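You operate a simulated robot arm through the tools that you are given. There is no shell and no other tool. Be economical: measure what you need, move in short steps, check, and stop when the job is done.

You are at the controls of a simulated two-armed robot. One attempt, no reset.

Task
Oil the raised belt through its port, up between the window's lines.
Fine: yellow plug into its parking cup first, oiler back in its holder, plug home again; the machine stays off.

The check looks at the end state, three seconds after you hand in, the way a careful person would. Anything else that was tipped, shoved, dropped, spilled or broken makes it a failure.

Robot
Two 6-joint arms with two-finger grippers on one trunk, on a base that drives. Base frame: it is fixed to the floor where the robot stands at the start and does not move with it; the origin is under the middle of the robot, x ahead of it, y to its left, z up. Lengths are in mm, angles in rad, forces in N, time in s.
The left shoulder is at the start at [60, 144, 900], the right one opposite. With the tool pointing down near the work surface each hand reaches from about 100 to 640 mm from the robot's upright axis, wherever it stands, measured 20 degrees to its own side. Places, roughly: belt oiler [1500, -500, 500]; folding treadmill deck [800, -100, 700]; folding treadmill main switch [1200, -500, 400]; oil port [500, 0, 1100]; oil valve [500, 0, 1100]; oil window [500, -200, 1100]; oiler holder [1600, -500, 500]; plug parking cup [1100, -500, 500]. Payload 2.45 kg a hand.
The TCP of each hand is the grasp point between the finger pads, 26 mm short of the fingertips. In the tool frame z runs along the fingers and y along their closing line. The gripper opens to 96 mm. The gripper's body begins 69 mm behind the TCP.
Orientation is that of the tool frame in the base frame, as a unit quaternion [x, y, z, w]. With the fingers straight down and closing along the base's y, the tool's x points along the base's -x, its y along +y and its z along -z.

Tools
- The arms move only by the tool arm_command. It takes "left_increments", "right_increments" or both (then of equal length, played together; a hand with none holds still); each is a list of rows, each a list of 7 numbers: the turn, a rotation vector about the tool's x, y, z in rad, then the shift along the tool's x, y, z in mm, then the opening, from 0 (shut) to 1 (fully open). In form: [[ax, ay, az, dx, dy, dz, fingers], ...]. A call has 1 to 12 rows; each row is the pose to reach, as a shift and turn from the pose commanded when the call began, along the tool's axes at that moment. A row lasts 0.2 s, in which the tool goes at most 50 mm and 0.15 rad; a call with a longer step from one row to the next is refused whole, and so is a gripper value outside its range. Where a pose cannot be reached the arm comes as near as it can. A force on the tool above 40 N (or 10 N above the force at the start of the call, whichever is more), or a blocked arm, ends the call early, and 0.2 s more pass. The fingers move at their own pace and stop on an object; they squeeze with about 23 N. The grip force told is the motor's: it shows also when the fingers shut on nothing. Time passes only in rows, and 0.2 s behind the last, so rows that repeat a pose let the fingers close. The reply holds the time, the measured pose of the TCP, the force on the tool along the base axes, the opening and the grip force, in the units named above and with some noise, with the torque about the TCP (base axes, N m) and any sound that the robot's microphone picked up.
- Cameras (640 x 400 px; columns grow to the right, rows downward): "scene" is now at [137.7, -23.1, 1503.9]; the picture's right is [-0.21, -0.98, 0.00], its down [-0.73, 0.16, -0.67] and it looks along [0.65, -0.14, -0.75] (base axes); focal length 259 px, centre (320, 200). "left" rides on the left gripper at [82, -3, -98] in its tool frame; the picture's right is [0.04, 1.00, 0.00], its down [-0.73, 0.03, -0.68] and it looks along [-0.68, 0.03, 0.73] (tool axes); focal length 256 px, centre (320, 200). "right" rides on the right gripper at [82, 3, -98] in its tool frame; the picture's right is [-0.04, 1.00, 0.00], its down [-0.73, -0.03, -0.68] and it looks along [-0.68, -0.03, 0.73] (tool axes); focal length 256 px, centre (320, 200). There is no depth. A picture from a camera that has moved, and an enlarged one, comes with that camera's place and axes in the base frame and with its lens. The place of the scene camera against the robot may be out by one fixed shift of up to 12 mm in any direction.
- snapshot(camera): a new picture of that camera. The clock stands still meanwhile.
- slide_trunk(by): slides the trunk up (or, below 0, down) by that many mm; the arms and the scene camera ride with it, the base frame stays. It gives what a move gives, with no picture.
- drive_base(legs): drives the robot by 1 to 6 legs, each [ahead, turn to the left] in mm and rad, along the robot's own axes; the way and the turn of a leg run together, so that a leg with both is an arc; at most 1500 mm and 3.142 rad a leg. The arms and the cameras ride along, it lands a little off, and it stops where it bumps. It gives what a move gives.
- head_to(pan, tilt): turns the head with the scene camera to pan (to the left, within 1.501 rad either way) and tilt (down, from -0.506 to 1.204), counted from straight ahead of the robot. It gives what a move gives.
- inspect(camera, box): a new picture of the part [left, top, right, bottom] of that camera's present view, enlarged. The clock stands still meanwhile.
- hand_in(): hands the job in; it is judged then, once.

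Go step by step. Nothing tells you exact positions but the pictures and the camera data: compare them with the known pose of the tool, close in by small moves and look again before you grip or let go. The budget is 120 turns and 92 pictures, counting those below and the enlarged ones. Unless the task says otherwise, let go and move clear before handing in, and close with one line.

The tools are called after ">>>" as name(argument=value, ...) on one line, values as JSON. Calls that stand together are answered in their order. arm_command: Moves the arms, as the interface text tells. Its arguments: {"type":"object","properties":{"left_increments":{"type":"array","items":{"type":"array","items":{"type":"number"}}},"right_increments":{"type":"array","items":{"type":"array","items":{"type":"number"}}}},"required":[]} The other tools are called the same way: slide_trunk (by) slides the trunk up or down; drive_base (legs) drives the base; head_to (pan, tilt) turns the head that bears the scene camera; snapshot (camera) takes a picture; inspect (camera, box) takes an enlarged picture of a part of a camera's view; hand_in () hands the job in.

At the start:

```text
time_s: 0.0
left_tcp_pos: [393.2, 186.6, 999.2]
left_ee_rot: [0.002, 1.0, 0.0, -0.001]
left_contact_force: [0.6, 1.0, 0.0]
left_wrist_torque: [-0.02, 0.01, 0.04]
left_gripper_width: 96.0
left_grip_force: 0.0
right_tcp_pos: [413.2, -154.4, 999.7]
right_ee_rot: [0.001, 1.0, -0.001, 0.0]
right_contact_force: [0.0, 0.9, -0.4]
right_wrist_torque: [-0.03, 0.05, 0.03]
right_gripper_width: 95.9
right_grip_force: 0.2
trunk travel left (down, up): [-525.0, 65.0]
robot x, y, heading: [2.9, -1.5, -0.001]
head pan, tilt: [-0.211, 0.841]
```

scene: 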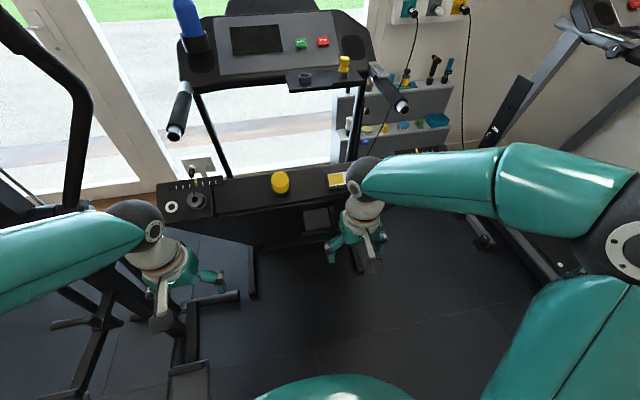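
right: 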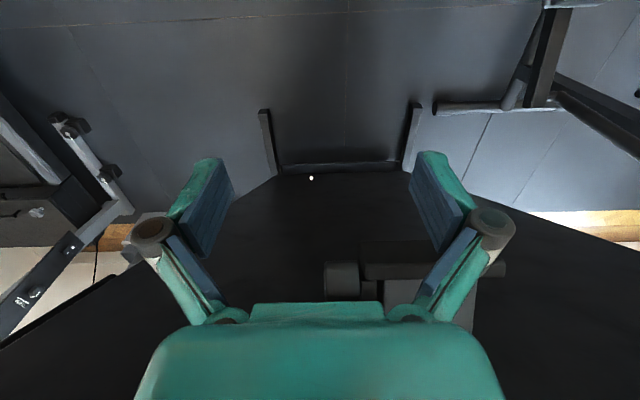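
left: 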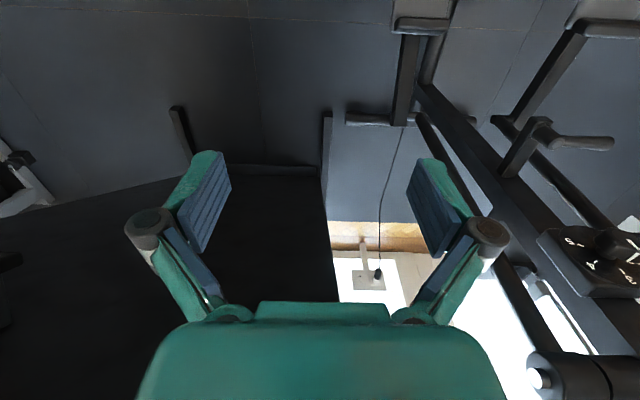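

I see a treadmill with console ahead, a crossbar with a yellow plug and dials, and a tool shelf beyond. I'll look closer at both parts first.

>>> inspect(camera="scene", box=[140, 140, 400, 300])

>>> inspect(camera="scene", box=[320, 0, 560, 150])

```text
2.46 times, centred on (270, 220) of scene
camera zoom: at [137.7, -23.1, 1503.9], right [-0.21, -0.98, 0.0], down [-0.73, 0.16, -0.67], along [0.65, -0.14, -0.75], focal length 637 px, centre (443, 151)
```

zoom: 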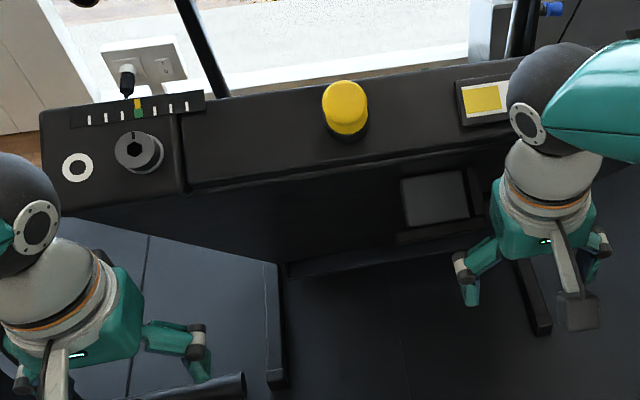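

```text
2.67 times, centred on (440, 75) of scene
camera zoom: at [137.7, -23.1, 1503.9], right [-0.21, -0.98, 0.0], down [-0.73, 0.16, -0.67], along [0.65, -0.14, -0.75], focal length 690 px, centre (0, 533)
```

zoom: 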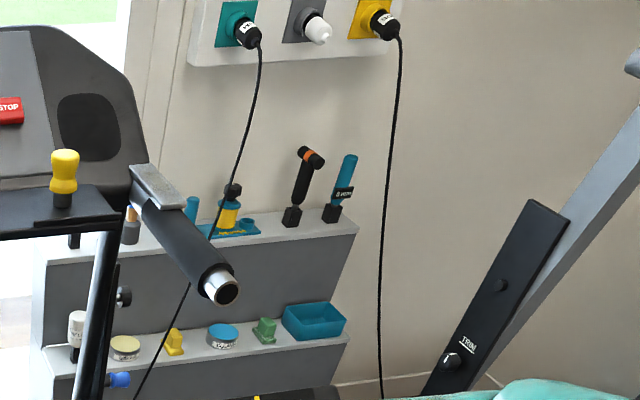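

The deck's end box ahead carries the yellow plug, a dial and a window near z≈1100. I raise the right hand to look at it with its camera.

>>> arm_command(right_increments=[[0, 0, 0, 20, 0, -40, 1], [0, 0, 0, 40, 10, -80, 1], [0, 0, 0, 60, 20, -120, 1], [0, 0, 0, 80, 30, -160, 1], [0, 0, 0, 80, 40, -200, 1]])

>>> snapshot(camera="right")

>>> snapshot(camera="scene")

```text
time_s: 1.2
left_tcp_pos: [393.9, 187.0, 998.6]
left_ee_rot: [0.0, 1.0, 0.0, 0.0]
left_contact_force: [-0.2, 0.4, 0.6]
left_wrist_torque: [0.01, -0.02, 0.01]
left_gripper_width: 95.8
left_grip_force: 0.2
right_tcp_pos: [330.1, -113.9, 1197.7]
right_ee_rot: [0.001, 1.0, 0.0, -0.001]
right_contact_force: [0.0, 0.3, -0.1]
right_wrist_torque: [0.02, 0.01, -0.01]
right_gripper_width: 95.9
right_grip_force: 0.0
trunk travel left (down, up): [-525.0, 65.0]
robot x, y, heading: [3.4, 3.8, 0.0]
head pan, tilt: [-0.211, 0.841]
```

```text
86 pictures are left
camera right: at [249.4, -112.1, 1295.9], right [0.04, 1.0, 0.0], down [0.73, -0.03, 0.68], along [0.68, -0.03, -0.74], focal length 256 px, centre (320, 200)
```

right: 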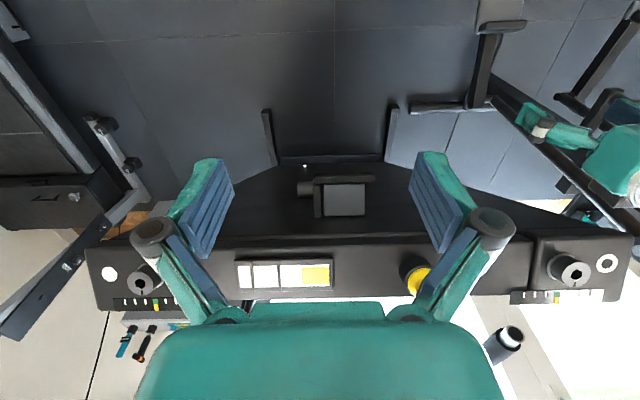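

```text
85 pictures are left
camera scene: at [138.1, -22.5, 1503.8], right [-0.21, -0.98, 0.0], down [-0.73, 0.16, -0.67], along [0.65, -0.14, -0.75], focal length 259 px, centre (320, 200)
```

scene: 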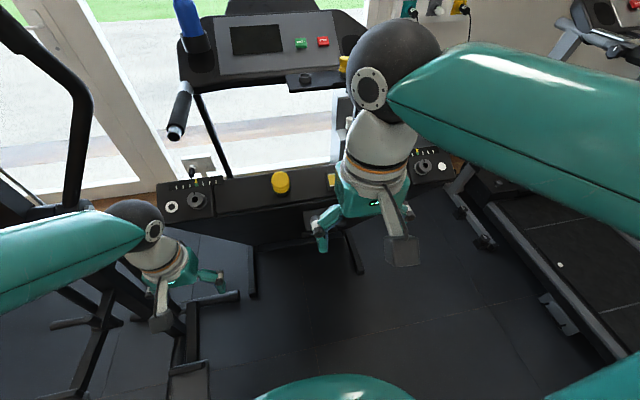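

The window is a horizontal gauge, yellow at the port side, with line marks. I zoom on it, the plug and the valve.

>>> inspect(camera="right", box=[220, 240, 440, 310])

>>> inspect(camera="scene", box=[250, 150, 350, 212])

>>> inspect(camera="right", box=[490, 230, 640, 324])

```text
2.91 times, centred on (330, 275) of right
camera zoom: at [249.4, -112.1, 1295.9], right [0.04, 1.0, 0.0], down [0.73, -0.03, 0.68], along [0.68, -0.03, -0.74], focal length 745 px, centre (291, -18)
```

zoom: 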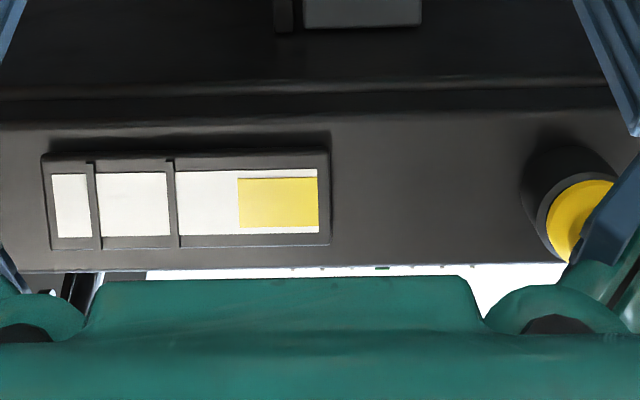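

```text
6.40 times, centred on (300, 181) of scene
camera zoom: at [138.1, -22.5, 1503.8], right [-0.21, -0.98, 0.0], down [-0.73, 0.16, -0.67], along [0.65, -0.14, -0.75], focal length 1657 px, centre (448, 322)
```

zoom: 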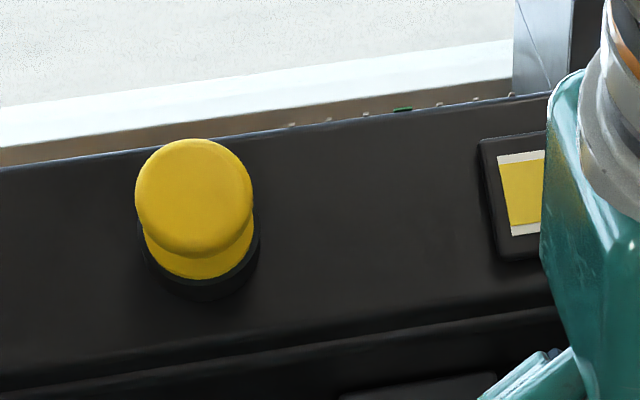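

```text
4.26 times, centred on (565, 277) of right
camera zoom: at [249.4, -112.1, 1295.9], right [0.04, 1.0, 0.0], down [0.73, -0.03, 0.68], along [0.68, -0.03, -0.74], focal length 1089 px, centre (-723, -128)
```

zoom: 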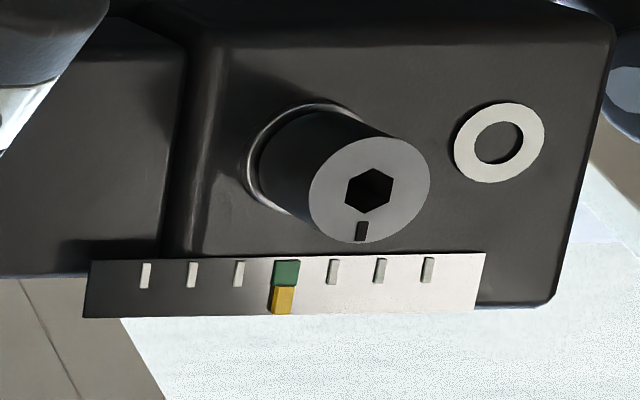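

The gauge needs oil to stand between the two dark bars; side adjusters are decoys. Now I stow the right arm low and look right toward the cup and oiler.

>>> arm_command(right_increments=[[0, 0, 0, 10, -40, 20, 1], [0, 0, 0, 20, -80, 50, 1], [0, 0, 0, 20, -110, 90, 1], [0, 0, 0, 20, -130, 135, 1], [0, 0, 0, 20, -130, 180, 1], [0, 0, 0, 20, -130, 225, 1], [0, 0, 0, 20, -130, 270, 1], [0, 0, 0, 20, -130, 315, 1], [0, 0, 0, 20, -130, 350, 1]])

>>> head_to(pan=-0.4, tilt=0.6)

>>> snapshot(camera="scene")

```text
refused: row 2 steps farther than a row can; nothing moved
```

```text
time_s: 2.0
left_tcp_pos: [392.8, 187.4, 999.0]
left_ee_rot: [0.001, 1.0, 0.0, 0.0]
left_contact_force: [0.5, 0.0, 0.3]
left_wrist_torque: [0.0, 0.02, 0.0]
left_gripper_width: 96.1
left_grip_force: 0.2
right_tcp_pos: [330.0, -114.5, 1196.8]
right_ee_rot: [0.001, 1.0, 0.0, -0.001]
right_contact_force: [0.2, 0.4, 0.2]
right_wrist_torque: [-0.02, 0.01, 0.03]
right_gripper_width: 96.2
right_grip_force: 0.0
trunk travel left (down, up): [-525.0, 65.0]
robot x, y, heading: [2.5, 2.7, -0.008]
head pan, tilt: [-0.4, 0.6]
```

```text
81 pictures are left
camera scene: at [142.1, -40.8, 1524.0], right [-0.39, -0.92, 0.0], down [-0.52, 0.22, -0.82], along [0.76, -0.32, -0.57], focal length 259 px, centre (320, 200)
```

scene: 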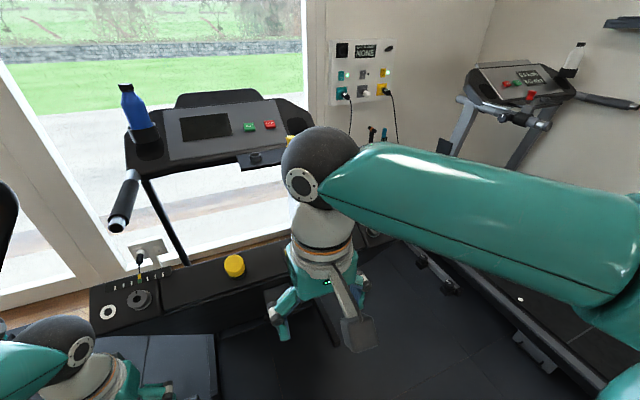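

The right arm blocks the view. I lower it in smaller steps.

>>> arm_command(right_increments=[[0, 0, 0, 10, -30, 20, 1], [0, 0, 0, 20, -60, 50, 1], [0, 0, 0, 20, -90, 85, 1], [0, 0, 0, 20, -110, 125, 1], [0, 0, 0, 20, -120, 170, 1], [0, 0, 0, 20, -120, 215, 1], [0, 0, 0, 20, -120, 260, 1], [0, 0, 0, 20, -120, 305, 1], [0, 0, 0, 20, -120, 350, 1]])

>>> snapshot(camera="scene")

```text
time_s: 4.0
left_tcp_pos: [394.0, 188.0, 999.3]
left_ee_rot: [0.002, 1.0, 0.0, -0.001]
left_contact_force: [0.2, -0.3, 0.1]
left_wrist_torque: [0.02, 0.04, -0.02]
left_gripper_width: 96.1
left_grip_force: 0.1
right_tcp_pos: [313.8, -235.3, 847.7]
right_ee_rot: [0.0, 1.0, 0.001, -0.001]
right_contact_force: [1.0, 0.7, -1.1]
right_wrist_torque: [0.02, 0.02, -0.01]
right_gripper_width: 95.9
right_grip_force: 0.1
trunk travel left (down, up): [-525.0, 65.0]
robot x, y, heading: [-1.5, -1.4, -0.001]
head pan, tilt: [-0.4, 0.6]
```

```text
80 pictures are left
camera scene: at [143.5, -41.5, 1523.9], right [-0.39, -0.92, 0.0], down [-0.52, 0.22, -0.82], along [0.76, -0.32, -0.57], focal length 259 px, centre (320, 200)
```

scene: 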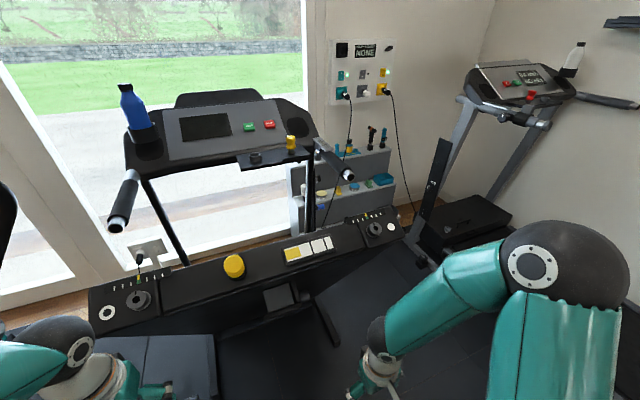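

>>> inspect(camera="scene", box=[225, 110, 425, 235])

>>> inspect(camera="scene", box=[310, 30, 410, 130])

```text
3.20 times, centred on (325, 172) of scene
camera zoom: at [143.5, -41.5, 1523.9], right [-0.39, -0.92, 0.0], down [-0.52, 0.22, -0.82], along [0.76, -0.32, -0.57], focal length 828 px, centre (304, 288)
```

zoom: 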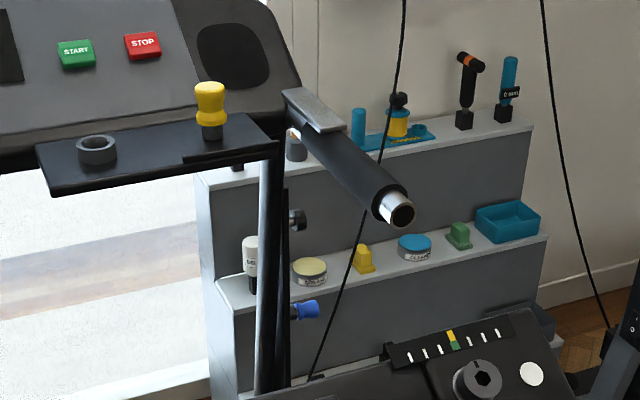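

```text
4.00 times, centred on (360, 80) of scene
camera zoom: at [143.5, -41.5, 1523.9], right [-0.39, -0.92, 0.0], down [-0.52, 0.22, -0.82], along [0.76, -0.32, -0.57], focal length 1035 px, centre (160, 680)
```

zoom: 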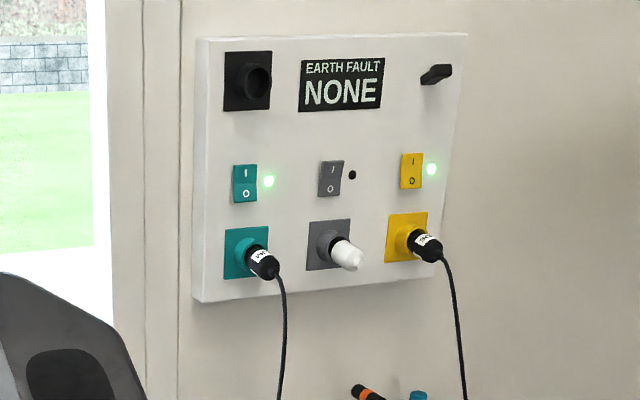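

The oiler seems to be the white bottle at the left end of the lower shelf, about [1550,-505,570]; the cup is hidden behind the deck's right side. I look further right to judge the driving corridor.

>>> head_to(pan=-0.9, tilt=0.75)

>>> snapshot(camera="scene")

```text
time_s: 4.9
left_tcp_pos: [393.9, 188.4, 999.0]
left_ee_rot: [0.0, 1.0, 0.0, 0.0]
left_contact_force: [0.4, 0.2, -0.6]
left_wrist_torque: [-0.03, -0.02, 0.0]
left_gripper_width: 95.8
left_grip_force: 0.2
right_tcp_pos: [314.4, -235.7, 849.0]
right_ee_rot: [0.001, 1.0, 0.0, 0.001]
right_contact_force: [0.7, -0.5, 0.4]
right_wrist_torque: [-0.01, -0.03, 0.04]
right_gripper_width: 96.1
right_grip_force: 0.0
trunk travel left (down, up): [-525.0, 65.0]
robot x, y, heading: [-3.7, 1.2, 0.002]
head pan, tilt: [-0.901, 0.75]
```

```text
77 pictures are left
camera scene: at [112.2, -71.4, 1511.2], right [-0.78, -0.62, 0.0], down [-0.42, 0.53, -0.73], along [0.45, -0.57, -0.68], focal length 259 px, centre (320, 200)
```

scene: 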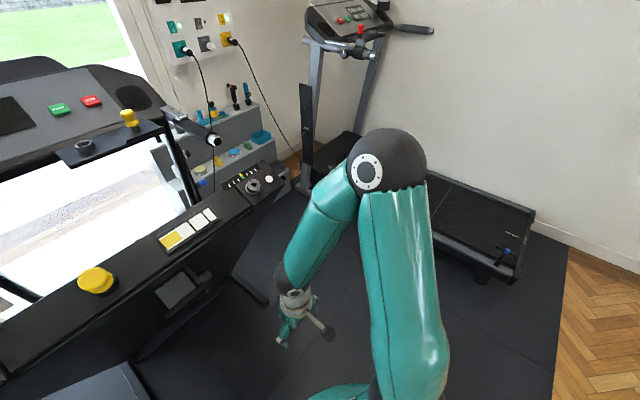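

The corridor between the two treadmills is about 950 mm wide, good for driving. The plug axis seems tilted ~28° toward me; I bring the right hand up, tilted along that axis, for a look.

>>> arm_command(right_increments=[[0, 0, 0, 0, 23, -42, 1], [0, 0, 0, 0, 46, -84, 1], [0, 0, 0, 0, 69, -126, 1], [0, 0, 0, 0, 92, -168, 1], [0, 0, 0, 0, 115, -210, 1], [0, 0, 0, 0, 138, -252, 1], [0, -0.12, 0, 0, 161, -294, 1], [0, -0.24, 0, 0, 184, -336, 1], [0, -0.36, 0, 0, 207, -370, 1], [0, -0.49, 0, 0, 212, -390, 1]])

>>> head_to(pan=-0.1, tilt=0.84)

>>> snapshot(camera="right")

>>> snapshot(camera="scene")

```text
time_s: 7.1
left_tcp_pos: [392.4, 187.9, 1000.4]
left_ee_rot: [0.0, 1.0, 0.0, 0.001]
left_contact_force: [0.5, -0.3, 0.5]
left_wrist_torque: [0.02, 0.01, 0.0]
left_gripper_width: 95.8
left_grip_force: 0.1
right_tcp_pos: [310.7, -18.8, 1240.7]
right_ee_rot: [0.001, 0.97, 0.001, 0.244]
right_contact_force: [-0.1, 0.1, 0.1]
right_wrist_torque: [-0.02, -0.01, 0.01]
right_gripper_width: 96.2
right_grip_force: 0.0
trunk travel left (down, up): [-525.0, 65.0]
robot x, y, heading: [0.2, 3.5, -0.005]
head pan, tilt: [-0.901, 0.75]
```

```text
time_s: 8.2
left_tcp_pos: [392.6, 187.4, 998.8]
left_ee_rot: [0.001, 1.0, 0.0, 0.001]
left_contact_force: [-0.9, -1.1, -0.1]
left_wrist_torque: [-0.04, -0.01, 0.02]
left_gripper_width: 96.0
left_grip_force: 0.1
right_tcp_pos: [311.7, -19.7, 1237.7]
right_ee_rot: [0.002, 0.97, -0.001, 0.242]
right_contact_force: [-0.5, -0.3, 0.0]
right_wrist_torque: [0.0, 0.02, -0.01]
right_gripper_width: 95.8
right_grip_force: 0.1
trunk travel left (down, up): [-525.0, 65.0]
robot x, y, heading: [-1.6, 3.1, 0.002]
head pan, tilt: [-0.099, 0.84]
```

```text
76 pictures are left
camera right: at [193.9, -17.0, 1287.9], right [0.04, 1.0, 0.02], down [0.33, -0.03, 0.94], along [0.94, -0.03, -0.33], focal length 256 px, centre (320, 200)
```

right: 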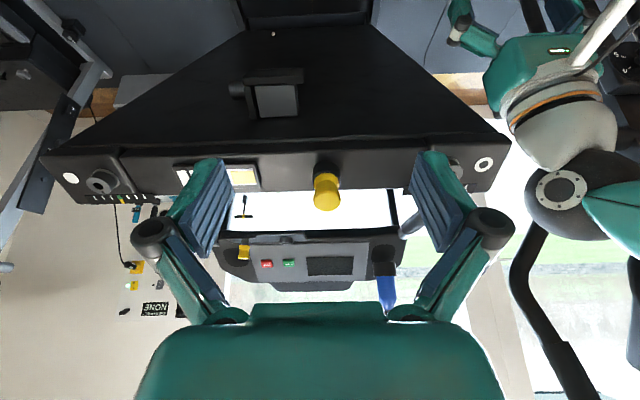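

```text
75 pictures are left
camera scene: at [138.9, -14.5, 1504.0], right [-0.1, -0.99, 0.0], down [-0.74, 0.07, -0.67], along [0.66, -0.07, -0.74], focal length 259 px, centre (320, 200)
```

scene: 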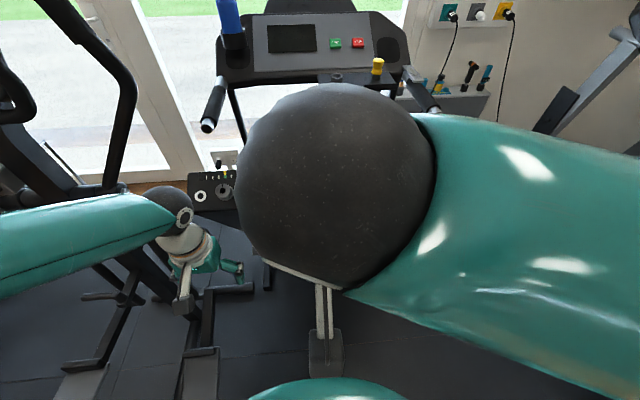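

The plug points up toward the camera side. I zoom in for accurate triangulation.

>>> inspect(camera="right", box=[270, 135, 390, 225])

```text
4.44 times, centred on (330, 180) of right
camera zoom: at [193.9, -17.0, 1287.9], right [0.04, 1.0, 0.02], down [0.33, -0.03, 0.94], along [0.94, -0.03, -0.33], focal length 1138 px, centre (276, 289)
```

zoom: 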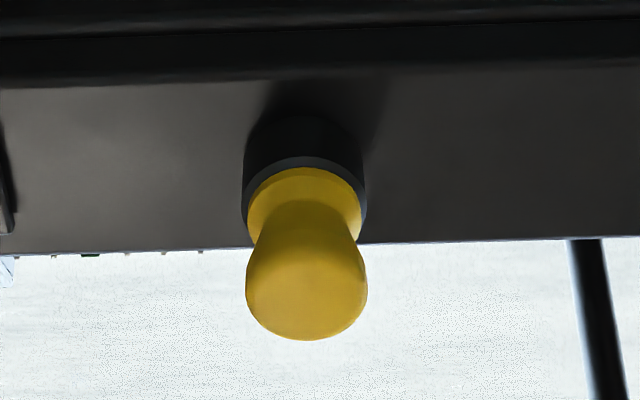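

The knob's wide end is around (472,-18,1189), 31 mm wide, tilt about 0.45 rad. I go to a standoff 100 mm up its axis.

>>> arm_command(right_increments=[[0, 0.01, 0, -40, 1, 6, 1], [0, 0.02, 0, -80, 2, 12, 1], [0, 0.04, 0, -122, 2, 19, 1]])

>>> snapshot(camera="right")

```text
time_s: 9.0
left_tcp_pos: [393.9, 186.7, 998.6]
left_ee_rot: [0.001, 1.0, 0.001, -0.001]
left_contact_force: [0.7, 0.3, 0.1]
left_wrist_torque: [0.01, 0.05, -0.02]
left_gripper_width: 96.2
left_grip_force: 0.1
right_tcp_pos: [432.0, -16.8, 1278.2]
right_ee_rot: [0.001, 0.975, -0.002, 0.222]
right_contact_force: [0.4, 0.8, -0.5]
right_wrist_torque: [-0.04, 0.06, 0.01]
right_gripper_width: 95.7
right_grip_force: 0.0
trunk travel left (down, up): [-525.0, 65.0]
robot x, y, heading: [1.8, 0.4, 0.003]
head pan, tilt: [-0.099, 0.84]
```

```text
73 pictures are left
camera right: at [315.9, -15.0, 1332.5], right [0.04, 1.0, 0.02], down [0.37, -0.03, 0.93], along [0.93, -0.03, -0.37], focal length 256 px, centre (320, 200)
```

right: 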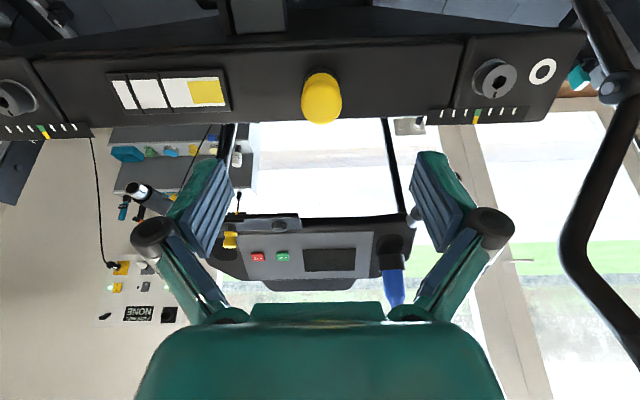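

>>> inspect(camera="right", box=[280, 50, 360, 130])

```text
5.00 times, centred on (320, 90) of right
camera zoom: at [315.9, -15.0, 1332.5], right [0.04, 1.0, 0.02], down [0.37, -0.03, 0.93], along [0.93, -0.03, -0.37], focal length 1280 px, centre (320, 750)
```

zoom: 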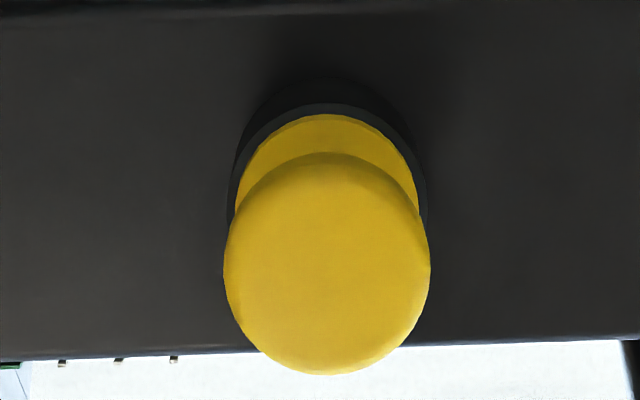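

Alignment holds; the knob is at about (471,-18,1186). I descend along the axis and close on it.

>>> arm_command(right_increments=[[0, 0, 0, 2, -1, 35, 1], [0, 0, 0, 4, -1, 70, 1], [0, 0, 0, 5, -1, 98, 1], [0, 0, 0, 5, -1, 98, 1]])

>>> snapshot(camera="right")

```text
time_s: 10.0
left_tcp_pos: [392.6, 187.9, 999.9]
left_ee_rot: [0.0, 1.0, 0.0, 0.0]
left_contact_force: [-0.6, 0.5, 0.4]
left_wrist_torque: [0.0, -0.05, -0.01]
left_gripper_width: 96.2
left_grip_force: 0.0
right_tcp_pos: [469.4, -22.8, 1189.3]
right_ee_rot: [0.0, 0.975, 0.0, 0.223]
right_contact_force: [-0.3, 0.8, -0.5]
right_wrist_torque: [0.01, 0.0, 0.02]
right_gripper_width: 95.9
right_grip_force: 0.1
trunk travel left (down, up): [-525.0, 65.0]
robot x, y, heading: [1.2, 0.8, 0.0]
head pan, tilt: [-0.099, 0.84]
```

```text
71 pictures are left
camera right: at [353.4, -19.9, 1242.7], right [0.04, 1.0, 0.02], down [0.37, -0.03, 0.93], along [0.93, -0.03, -0.37], focal length 256 px, centre (320, 200)
```

right: 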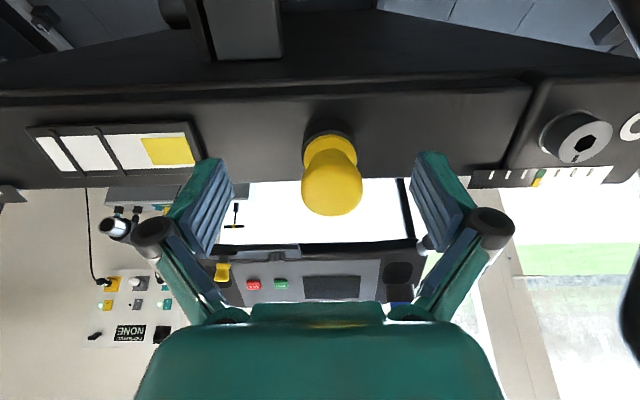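

The knob lies 5.5 mm left of the grasp point; axially it matches. I shift and close.

>>> arm_command(right_increments=[[0, 0, 0, 0, 5.5, 0, 1], [0, 0, 0, 0, 5.5, 0, 0.6], [0, 0, 0, 0, 5.5, 0, 0], [0, 0, 0, 0, 5.5, 0, 0], [0, 0, 0, 0, 5.5, 0, 0]])

>>> snapshot(camera="right")

```text
time_s: 11.2
left_tcp_pos: [393.0, 187.9, 999.5]
left_ee_rot: [0.001, 1.0, -0.001, 0.0]
left_contact_force: [0.1, -0.6, 0.7]
left_wrist_torque: [-0.06, -0.01, 0.04]
left_gripper_width: 96.0
left_grip_force: 0.1
right_tcp_pos: [468.4, -15.2, 1190.8]
right_ee_rot: [0.001, 0.975, 0.0, 0.223]
right_contact_force: [1.1, 0.3, 0.3]
right_wrist_torque: [0.01, 0.02, 0.0]
right_gripper_width: 28.0
right_grip_force: 22.9
trunk travel left (down, up): [-525.0, 65.0]
robot x, y, heading: [0.9, -0.3, 0.004]
head pan, tilt: [-0.099, 0.84]
```

```text
70 pictures are left
camera right: at [353.0, -14.1, 1243.3], right [0.04, 1.0, 0.02], down [0.37, -0.03, 0.93], along [0.93, -0.03, -0.37], focal length 256 px, centre (320, 200)
```

right: 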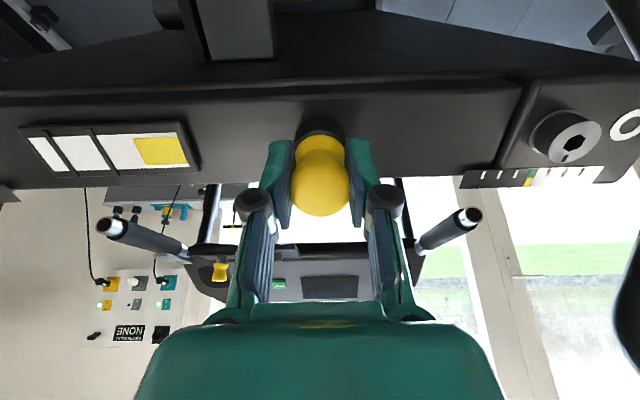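

Gripped (28 mm). I pull out along the axis.

>>> arm_command(right_increments=[[0, 0, 0, 0, 5.5, -8, 0], [0, 0, 0, 0, 5.5, -20, 0], [0, 0, 0, 0, 5.5, -45, 0], [0, 0, 0, 0, 5.5, -85, 0], [0, 0, 0, 0, 5.5, -120, 0]])

>>> snapshot(camera="right")

```text
time_s: 12.4
left_tcp_pos: [392.5, 188.4, 999.3]
left_ee_rot: [0.0, 1.0, 0.0, 0.0]
left_contact_force: [0.6, 0.4, -0.3]
left_wrist_torque: [-0.01, 0.02, 0.0]
left_gripper_width: 96.0
left_grip_force: 0.1
right_tcp_pos: [415.4, -9.2, 1297.2]
right_ee_rot: [0.0, 0.975, 0.0, 0.222]
right_contact_force: [-0.7, -0.6, -0.1]
right_wrist_torque: [-0.01, 0.0, -0.01]
right_gripper_width: 27.9
right_grip_force: 23.3
trunk travel left (down, up): [-525.0, 65.0]
robot x, y, heading: [-0.4, -1.5, 0.003]
head pan, tilt: [-0.099, 0.84]
```

```text
69 pictures are left
camera right: at [300.5, -6.2, 1350.9], right [0.04, 1.0, 0.02], down [0.37, -0.03, 0.93], along [0.93, -0.03, -0.37], focal length 256 px, centre (320, 200)
```

right: 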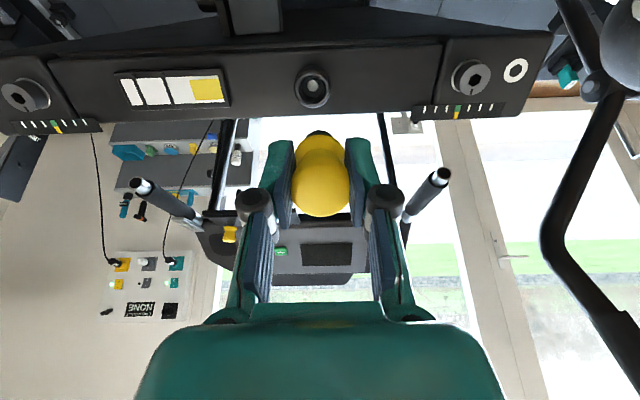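

The plug is out, the open port is visible. I zoom on it and on the plug's lower part.

>>> inspect(camera="right", box=[272, 60, 352, 120])

>>> inspect(camera="right", box=[280, 120, 360, 220])

```text
6.67 times, centred on (312, 90) of right
camera zoom: at [300.5, -6.2, 1350.9], right [0.04, 1.0, 0.02], down [0.37, -0.03, 0.93], along [0.93, -0.03, -0.37], focal length 1707 px, centre (373, 933)
```

zoom: 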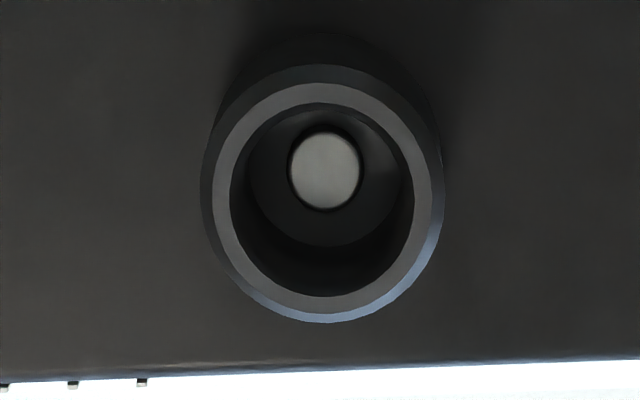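

```text
4.00 times, centred on (320, 170) of right
camera zoom: at [300.5, -6.2, 1350.9], right [0.04, 1.0, 0.02], down [0.37, -0.03, 0.93], along [0.93, -0.03, -0.37], focal length 1024 px, centre (320, 320)
```

zoom: 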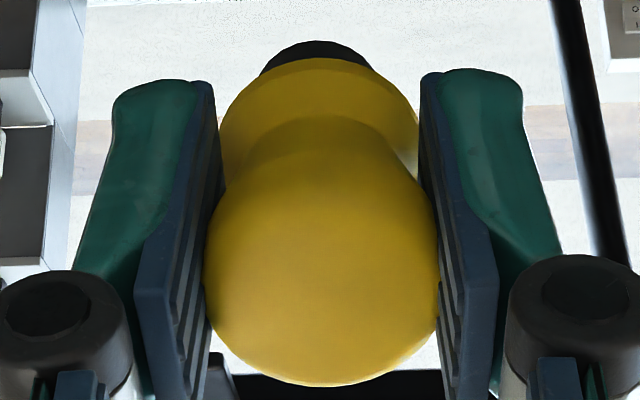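

The port holds a spring valve pin to be pressed by the oiler; the mouth is around (490,-18,1160). Now I retract both hands and check the way right and behind.

>>> arm_command(right_increments=[[0, 0.09, 0, 30, -30, 8, 0], [0, 0.18, 0, 60, -60, 16, 0], [0, 0.27, 0, 90, -90, 24, 0], [0, 0.36, 0, 120, -120, 32, 0], [0, 0.448, 0, 151, -150, 38, 0]], left_increments=[[0, 0, 0, 22, 0, 0, 1], [0, 0, 0, 44, 0, 0, 1], [0, 0, 0, 66, 0, 0, 1], [0, 0, 0, 88, 0, 0, 1], [0, 0, 0, 110, 0, 0, 1]])

>>> head_to(pan=-1.45, tilt=0.6)

>>> snapshot(camera="scene")

```text
time_s: 13.6
left_tcp_pos: [281.6, 185.3, 999.9]
left_ee_rot: [0.001, 1.0, 0.0, 0.0]
left_contact_force: [-1.7, -0.5, -0.9]
left_wrist_torque: [-0.02, -0.03, 0.0]
left_gripper_width: 95.8
left_grip_force: 0.1
right_tcp_pos: [292.3, -160.6, 1198.0]
right_ee_rot: [0.0, 1.0, 0.001, 0.001]
right_contact_force: [0.3, 0.3, -0.5]
right_wrist_torque: [0.01, -0.02, 0.02]
right_gripper_width: 28.0
right_grip_force: 22.7
trunk travel left (down, up): [-525.0, 65.0]
robot x, y, heading: [-5.4, 2.6, 0.001]
head pan, tilt: [-0.099, 0.84]
```

```text
time_s: 15.1
left_tcp_pos: [281.5, 185.7, 997.7]
left_ee_rot: [0.001, 1.0, 0.0, 0.0]
left_contact_force: [0.8, 0.5, 0.2]
left_wrist_torque: [-0.03, -0.02, 0.0]
left_gripper_width: 95.9
left_grip_force: 0.0
right_tcp_pos: [294.0, -158.2, 1198.2]
right_ee_rot: [0.001, 1.0, 0.0, 0.001]
right_contact_force: [0.9, -0.2, -0.1]
right_wrist_torque: [0.0, 0.04, 0.0]
right_gripper_width: 27.8
right_grip_force: 23.3
trunk travel left (down, up): [-525.0, 65.0]
robot x, y, heading: [3.5, 0.9, 0.0]
head pan, tilt: [-1.45, 0.6]
```

```text
66 pictures are left
camera scene: at [71.1, -94.3, 1524.0], right [-0.99, -0.12, 0.0], down [-0.07, 0.56, -0.82], along [0.1, -0.82, -0.57], focal length 259 px, centre (320, 200)
```

scene: 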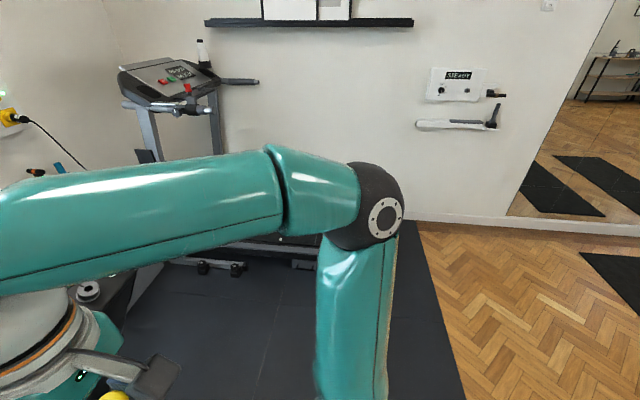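

The floor to the right is clear. I back off, turn right, go across to y≈-850, turn forward and advance to x≈500.

>>> drive_base(legs=[[-200, 0], [0, -1.5708], [850, 0], [0, 1.5708], [700, 0]])

>>> head_to(pan=0.4, tilt=0.75)

>>> snapshot(camera="scene")

```text
time_s: 18.8
left_tcp_pos: [94.4, 32.8, 1000.5]
left_ee_rot: [0.271, 0.962, 0.002, 0.002]
left_contact_force: [-0.7, -0.3, 0.0]
left_wrist_torque: [0.1, -0.07, 0.03]
left_gripper_width: 96.1
left_grip_force: 0.1
right_tcp_pos: [-74.3, -270.6, 1198.4]
right_ee_rot: [0.269, 0.963, 0.001, 0.001]
right_contact_force: [-0.7, -1.1, -0.4]
right_wrist_torque: [0.1, -0.05, 0.0]
right_gripper_width: 27.9
right_grip_force: 23.0
trunk travel left (down, up): [-525.0, 65.0]
robot x, y, heading: [-248.7, 3.5, -0.33]
head pan, tilt: [-1.45, 0.6]
stopped in leg 2: the robot was blocked; the commanded pose is now the measured one
```

```text
time_s: 20.6
left_tcp_pos: [96.5, 35.2, 999.7]
left_ee_rot: [0.27, 0.963, 0.0, 0.001]
left_contact_force: [0.9, 0.0, -0.2]
left_wrist_torque: [0.01, -0.01, 0.03]
left_gripper_width: 96.1
left_grip_force: 0.1
right_tcp_pos: [-71.1, -267.2, 1199.1]
right_ee_rot: [0.267, 0.964, -0.001, -0.001]
right_contact_force: [0.2, -0.5, -0.5]
right_wrist_torque: [-0.01, 0.06, -0.03]
right_gripper_width: 27.8
right_grip_force: 23.1
trunk travel left (down, up): [-525.0, 65.0]
robot x, y, heading: [-250.8, 3.0, -0.334]
head pan, tilt: [0.4, 0.75]
```

```text
65 pictures are left
camera scene: at [-111.2, -18.7, 1511.2], right [0.07, -1.0, 0.0], down [-0.68, -0.05, -0.73], along [0.73, 0.05, -0.68], focal length 259 px, centre (320, 200)
```

scene: 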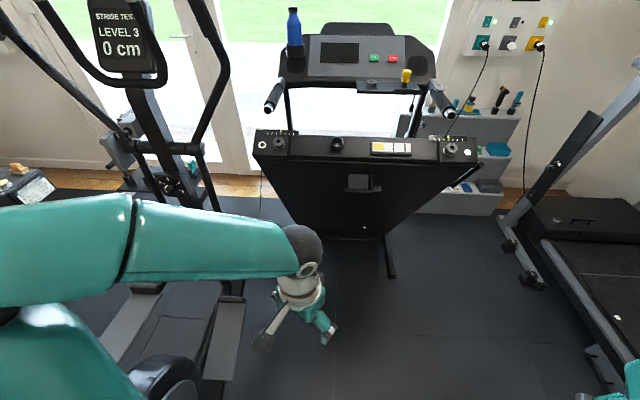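

The turn was blocked; probably the elliptical on the left. I look left.

>>> head_to(pan=1.45, tilt=0.95)

>>> snapshot(camera="scene")

```text
time_s: 21.9
left_tcp_pos: [97.6, 35.4, 1000.0]
left_ee_rot: [0.268, 0.963, 0.0, 0.0]
left_contact_force: [0.4, -0.8, 0.7]
left_wrist_torque: [-0.03, 0.01, -0.01]
left_gripper_width: 96.0
left_grip_force: 0.0
right_tcp_pos: [-71.8, -267.7, 1199.2]
right_ee_rot: [0.268, 0.963, 0.0, 0.0]
right_contact_force: [0.3, 0.8, -0.3]
right_wrist_torque: [0.01, -0.01, -0.06]
right_gripper_width: 27.8
right_grip_force: 22.8
trunk travel left (down, up): [-525.0, 65.0]
robot x, y, heading: [-253.1, 3.8, -0.331]
head pan, tilt: [1.45, 0.949]
```

```text
64 pictures are left
camera scene: at [-162.0, 41.1, 1495.7], right [0.9, -0.44, 0.0], down [-0.36, -0.73, -0.58], along [0.25, 0.52, -0.81], focal length 259 px, centre (320, 200)
```

scene: 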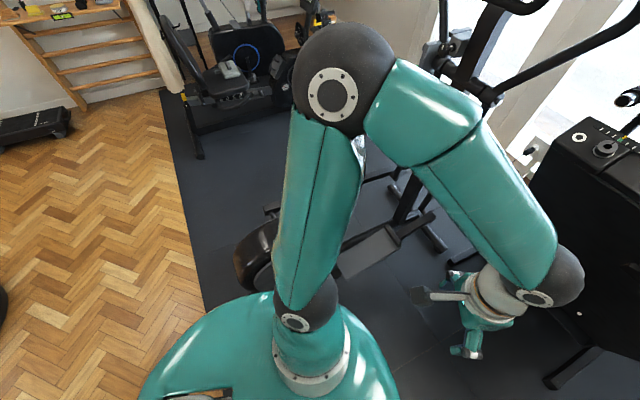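

>>> head_to(pan=-1.5, tilt=1.0)

>>> snapshot(camera="scene")

```text
time_s: 24.5
left_tcp_pos: [97.0, 34.8, 999.3]
left_ee_rot: [0.268, 0.963, -0.001, 0.0]
left_contact_force: [0.2, 0.2, -0.4]
left_wrist_torque: [-0.02, 0.01, -0.02]
left_gripper_width: 95.9
left_grip_force: 0.0
right_tcp_pos: [-70.2, -267.1, 1197.1]
right_ee_rot: [0.269, 0.963, -0.001, -0.001]
right_contact_force: [0.3, -0.5, 0.1]
right_wrist_torque: [-0.01, -0.01, -0.01]
right_gripper_width: 28.1
right_grip_force: 22.6
trunk travel left (down, up): [-525.0, 65.0]
robot x, y, heading: [-254.4, 0.3, -0.33]
head pan, tilt: [-1.499, 1.0]
```

```text
63 pictures are left
camera scene: at [-211.8, -91.6, 1492.1], right [-0.97, 0.26, 0.0], down [0.22, 0.81, -0.54], along [-0.14, -0.52, -0.84], focal length 259 px, centre (320, 200)
```

scene: 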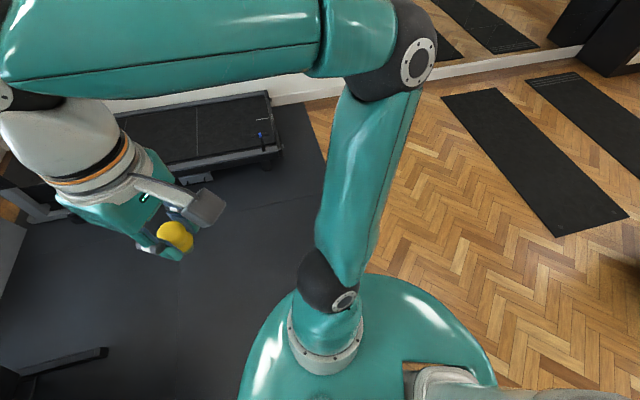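

Nothing is seen to the right; the obstacle must be behind-left. I move ahead-right a bit, away from it, and turn on from there.

>>> drive_base(legs=[[220, 0], [0, -1.24]])

```text
time_s: 29.7
left_tcp_pos: [98.8, -389.1, 999.5]
left_ee_rot: [0.783, 0.622, 0.0, 0.0]
left_contact_force: [-0.3, -0.3, -0.6]
left_wrist_torque: [0.03, -0.01, 0.0]
left_gripper_width: 96.0
left_grip_force: 0.0
right_tcp_pos: [-240.9, -324.8, 1197.3]
right_ee_rot: [0.782, 0.623, 0.0, -0.001]
right_contact_force: [-0.3, 0.3, -0.3]
right_wrist_torque: [0.02, 0.01, 0.0]
right_gripper_width: 27.7
right_grip_force: 23.4
trunk travel left (down, up): [-525.0, 65.0]
robot x, y, heading: [-12.0, -67.9, -1.584]
head pan, tilt: [-1.499, 1.0]
```

The turn is done; robot at (-12,-68) heading -1.58 (the hands are merely twisted 0.2 rad to the trunk). I drive on to the corridor.

>>> drive_base(legs=[[800, 0], [0, 1.58], [400, 0]])

>>> head_to(pan=0.5, tilt=0.75)

>>> snapshot(camera="scene")

```text
time_s: 38.0
left_tcp_pos: [304.7, -782.8, 999.7]
left_ee_rot: [0.158, 0.987, -0.001, 0.001]
left_contact_force: [0.5, 0.4, -0.6]
left_wrist_torque: [-0.08, 0.0, 0.02]
left_gripper_width: 95.8
left_grip_force: 0.0
right_tcp_pos: [210.1, -1113.9, 1198.3]
right_ee_rot: [0.157, 0.988, -0.002, -0.001]
right_contact_force: [-0.2, 0.9, -0.5]
right_wrist_torque: [-0.03, 0.01, 0.0]
right_gripper_width: 27.8
right_grip_force: 22.6
trunk travel left (down, up): [-525.0, 65.0]
robot x, y, heading: [-27.9, -901.1, -0.099]
head pan, tilt: [-1.499, 1.0]
stopped in leg 2: the robot was blocked; the commanded pose is now the measured one
```

```text
time_s: 39.9
left_tcp_pos: [304.1, -784.8, 1001.6]
left_ee_rot: [0.158, 0.987, 0.0, 0.0]
left_contact_force: [0.0, 0.3, 0.4]
left_wrist_torque: [0.01, 0.01, 0.06]
left_gripper_width: 96.1
left_grip_force: 0.2
right_tcp_pos: [209.0, -1117.0, 1199.8]
right_ee_rot: [0.157, 0.988, -0.001, -0.001]
right_contact_force: [-0.5, 0.3, -0.9]
right_wrist_torque: [0.0, -0.02, 0.0]
right_gripper_width: 27.7
right_grip_force: 22.7
trunk travel left (down, up): [-525.0, 65.0]
robot x, y, heading: [-26.4, -902.5, -0.097]
head pan, tilt: [0.499, 0.75]
```

```text
62 pictures are left
camera scene: at [108.1, -881.6, 1511.2], right [0.39, -0.92, 0.0], down [-0.63, -0.27, -0.73], along [0.67, 0.29, -0.68], focal length 259 px, centre (320, 200)
```

scene: 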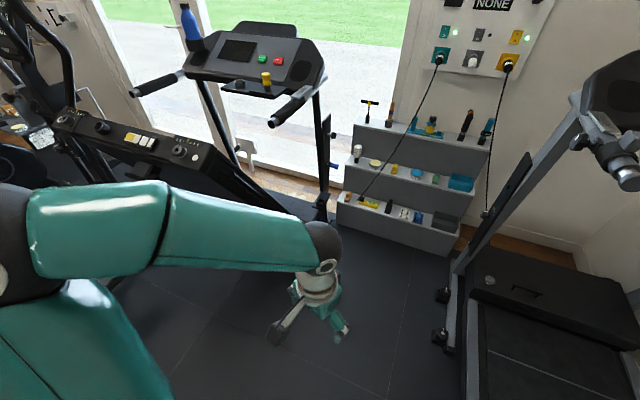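

Blocked again near heading -0.1 (the base is bigger than it looks). From here the shelf and treadmill side are visible; I zoom in.

>>> inspect(camera="scene", box=[270, 90, 430, 250])

>>> inspect(camera="scene", box=[330, 90, 500, 196])

```text
2.50 times, centred on (350, 170) of scene
camera zoom: at [108.1, -881.6, 1511.2], right [0.39, -0.92, 0.0], down [-0.63, -0.27, -0.73], along [0.67, 0.29, -0.68], focal length 647 px, centre (245, 275)
```

zoom: 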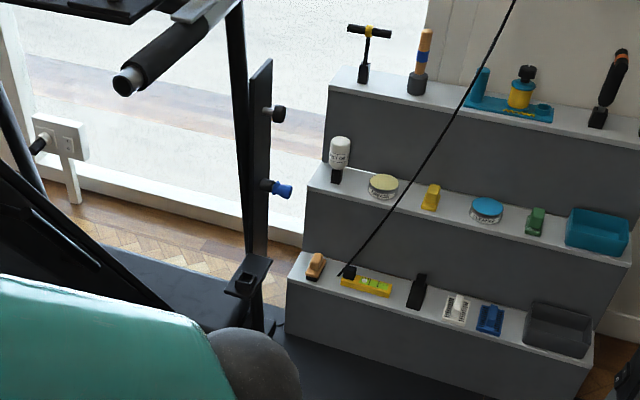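

```text
3.76 times, centred on (415, 143) of scene
camera zoom: at [108.1, -881.6, 1511.2], right [0.39, -0.92, 0.0], down [-0.63, -0.27, -0.73], along [0.67, 0.29, -0.68], focal length 974 px, centre (-38, 415)
```

zoom: 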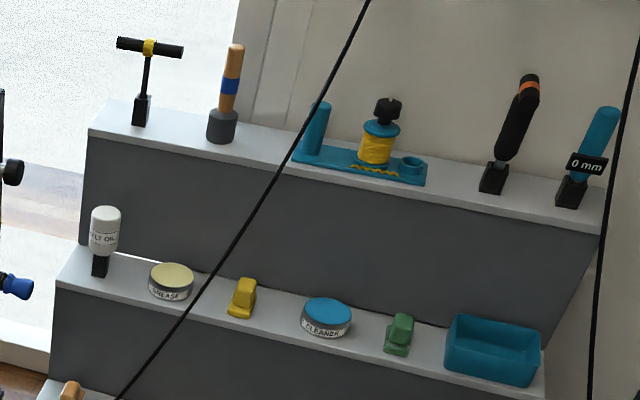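

The "BELT OIL" bottle stands inverted in its holder near (1587,-522,560), and the parking cup is on a bracket near (1104,-450,500). I look right-down to see what blocks the base.

>>> head_to(pan=-1.5, tilt=1.2)

>>> snapshot(camera="scene")

```text
time_s: 41.8
left_tcp_pos: [305.4, -784.8, 1001.5]
left_ee_rot: [0.158, 0.988, -0.001, 0.001]
left_contact_force: [0.1, -0.1, -0.1]
left_wrist_torque: [0.03, 0.0, -0.02]
left_gripper_width: 96.2
left_grip_force: 0.0
right_tcp_pos: [210.6, -1118.5, 1199.7]
right_ee_rot: [0.157, 0.988, -0.001, 0.0]
right_contact_force: [0.6, 0.2, 0.4]
right_wrist_torque: [-0.01, 0.01, 0.02]
right_gripper_width: 27.9
right_grip_force: 22.6
trunk travel left (down, up): [-525.0, 65.0]
robot x, y, heading: [-29.4, -898.4, -0.098]
head pan, tilt: [-1.499, 1.201]
```

```text
59 pictures are left
camera scene: at [30.6, -970.0, 1479.5], right [-1.0, 0.02, 0.0], down [0.02, 0.93, -0.36], along [-0.01, -0.36, -0.93], focal length 259 px, centre (320, 200)
```

scene: 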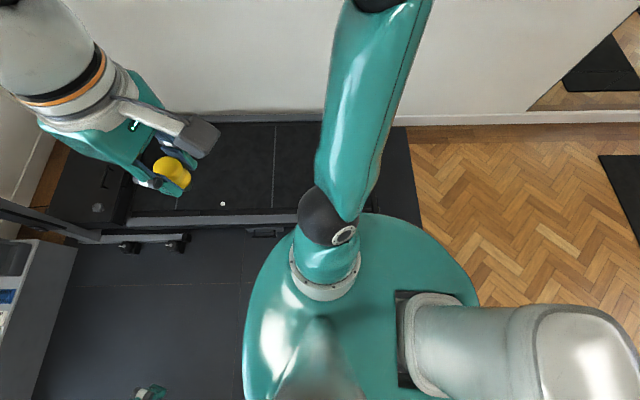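

The cause isn't visible. I test with small moves: a bit ahead, then a small left turn.

>>> drive_base(legs=[[150, 0], [0, 0.1]])

```text
time_s: 43.8
left_tcp_pos: [444.8, -767.0, 1000.0]
left_ee_rot: [0.107, 0.994, 0.0, 0.0]
left_contact_force: [-0.1, 0.0, 0.5]
left_wrist_torque: [-0.03, -0.03, 0.0]
left_gripper_width: 95.9
left_grip_force: 0.0
right_tcp_pos: [382.9, -1106.3, 1198.6]
right_ee_rot: [0.107, 0.994, 0.0, -0.001]
right_contact_force: [0.5, -0.2, -1.7]
right_wrist_torque: [0.03, 0.04, -0.01]
right_gripper_width: 27.8
right_grip_force: 23.1
trunk travel left (down, up): [-525.0, 65.0]
robot x, y, heading: [121.3, -915.5, 0.005]
head pan, tilt: [-1.499, 1.201]
```

That worked (heading 0). I advance gently to x≈720 with a small leftward shift, then look at the cup.

>>> drive_base(legs=[[300, 0.2], [250, -0.2]])

>>> head_to(pan=0.7, tilt=0.95)

>>> snapshot(camera="scene")

```text
time_s: 47.2
left_tcp_pos: [983.3, -707.1, 1000.2]
left_ee_rot: [0.106, 0.994, 0.0, 0.0]
left_contact_force: [0.3, -0.1, -1.3]
left_wrist_torque: [-0.02, 0.07, -0.02]
left_gripper_width: 96.0
left_grip_force: 0.0
right_tcp_pos: [924.2, -1048.5, 1199.3]
right_ee_rot: [0.104, 0.995, -0.001, 0.0]
right_contact_force: [0.8, 0.1, 0.2]
right_wrist_torque: [0.03, 0.04, -0.02]
right_gripper_width: 27.9
right_grip_force: 23.1
trunk travel left (down, up): [-525.0, 65.0]
robot x, y, heading: [664.6, -850.0, 0.004]
head pan, tilt: [-1.499, 1.201]
```

```text
time_s: 49.3
left_tcp_pos: [982.2, -707.6, 1001.8]
left_ee_rot: [0.105, 0.994, 0.0, 0.0]
left_contact_force: [1.2, -0.1, 1.0]
left_wrist_torque: [-0.04, 0.0, -0.02]
left_gripper_width: 95.9
left_grip_force: 0.0
right_tcp_pos: [922.5, -1048.1, 1199.5]
right_ee_rot: [0.105, 0.995, 0.0, -0.001]
right_contact_force: [0.4, -0.1, -1.1]
right_wrist_torque: [0.01, -0.02, 0.03]
right_gripper_width: 28.0
right_grip_force: 22.7
trunk travel left (down, up): [-525.0, 65.0]
robot x, y, heading: [664.3, -853.1, -0.0]
head pan, tilt: [0.7, 0.949]
```

```text
58 pictures are left
camera scene: at [779.5, -813.0, 1495.6], right [0.65, -0.76, 0.0], down [-0.62, -0.53, -0.58], along [0.44, 0.38, -0.81], focal length 259 px, centre (320, 200)
```

scene: 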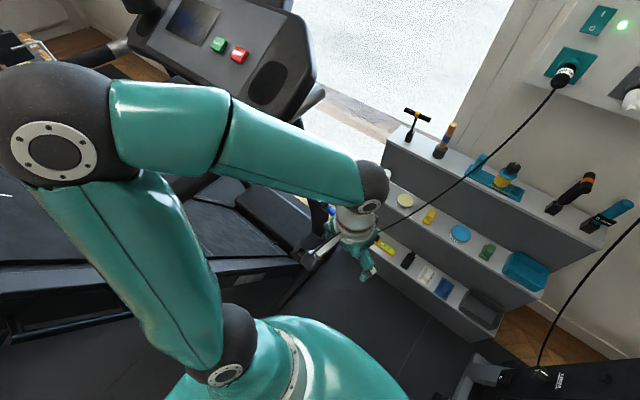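

The left elbow is near and above the treadmill's right handle (handle end ≈(787,-413,1107)). I bring both hands forward and untwist them to narrow the stance, and look.

>>> arm_command(left_increments=[[0, 0, -0.05, -35, 15, 0, 1], [0, 0, -0.1, -70, 30, 0, 1], [0, 0, -0.15, -105, 45, 0, 1], [0, 0, -0.21, -140, 60, 0, 1]], right_increments=[[0, 0, -0.05, -21, 11, 0, 0], [0, 0, -0.1, -42, 22, 0, 0], [0, 0, -0.15, -63, 34, 0, 0], [0, 0, -0.21, -84, 45, 0, 0]])

>>> snapshot(camera="scene")

```text
time_s: 50.3
left_tcp_pos: [1134.1, -681.1, 1000.7]
left_ee_rot: [0.0, 1.0, 0.0, -0.002]
left_contact_force: [-0.8, 0.4, 0.9]
left_wrist_torque: [-0.02, 0.02, -0.01]
left_gripper_width: 95.9
left_grip_force: 0.0
right_tcp_pos: [1016.4, -1021.6, 1200.3]
right_ee_rot: [-0.001, 1.0, 0.0, -0.001]
right_contact_force: [0.2, -0.5, 0.1]
right_wrist_torque: [0.0, 0.0, -0.01]
right_gripper_width: 27.9
right_grip_force: 23.1
trunk travel left (down, up): [-525.0, 65.0]
robot x, y, heading: [665.2, -852.9, 0.005]
head pan, tilt: [0.7, 0.949]
```

```text
57 pictures are left
camera scene: at [781.4, -812.7, 1495.4], right [0.65, -0.76, 0.0], down [-0.62, -0.53, -0.58], along [0.44, 0.38, -0.81], focal length 259 px, centre (320, 200)
```

scene: 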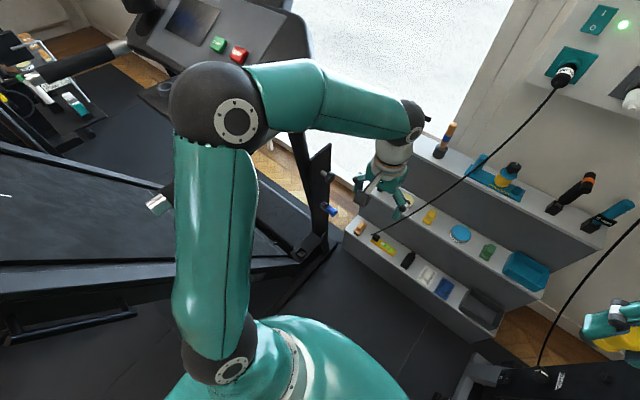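

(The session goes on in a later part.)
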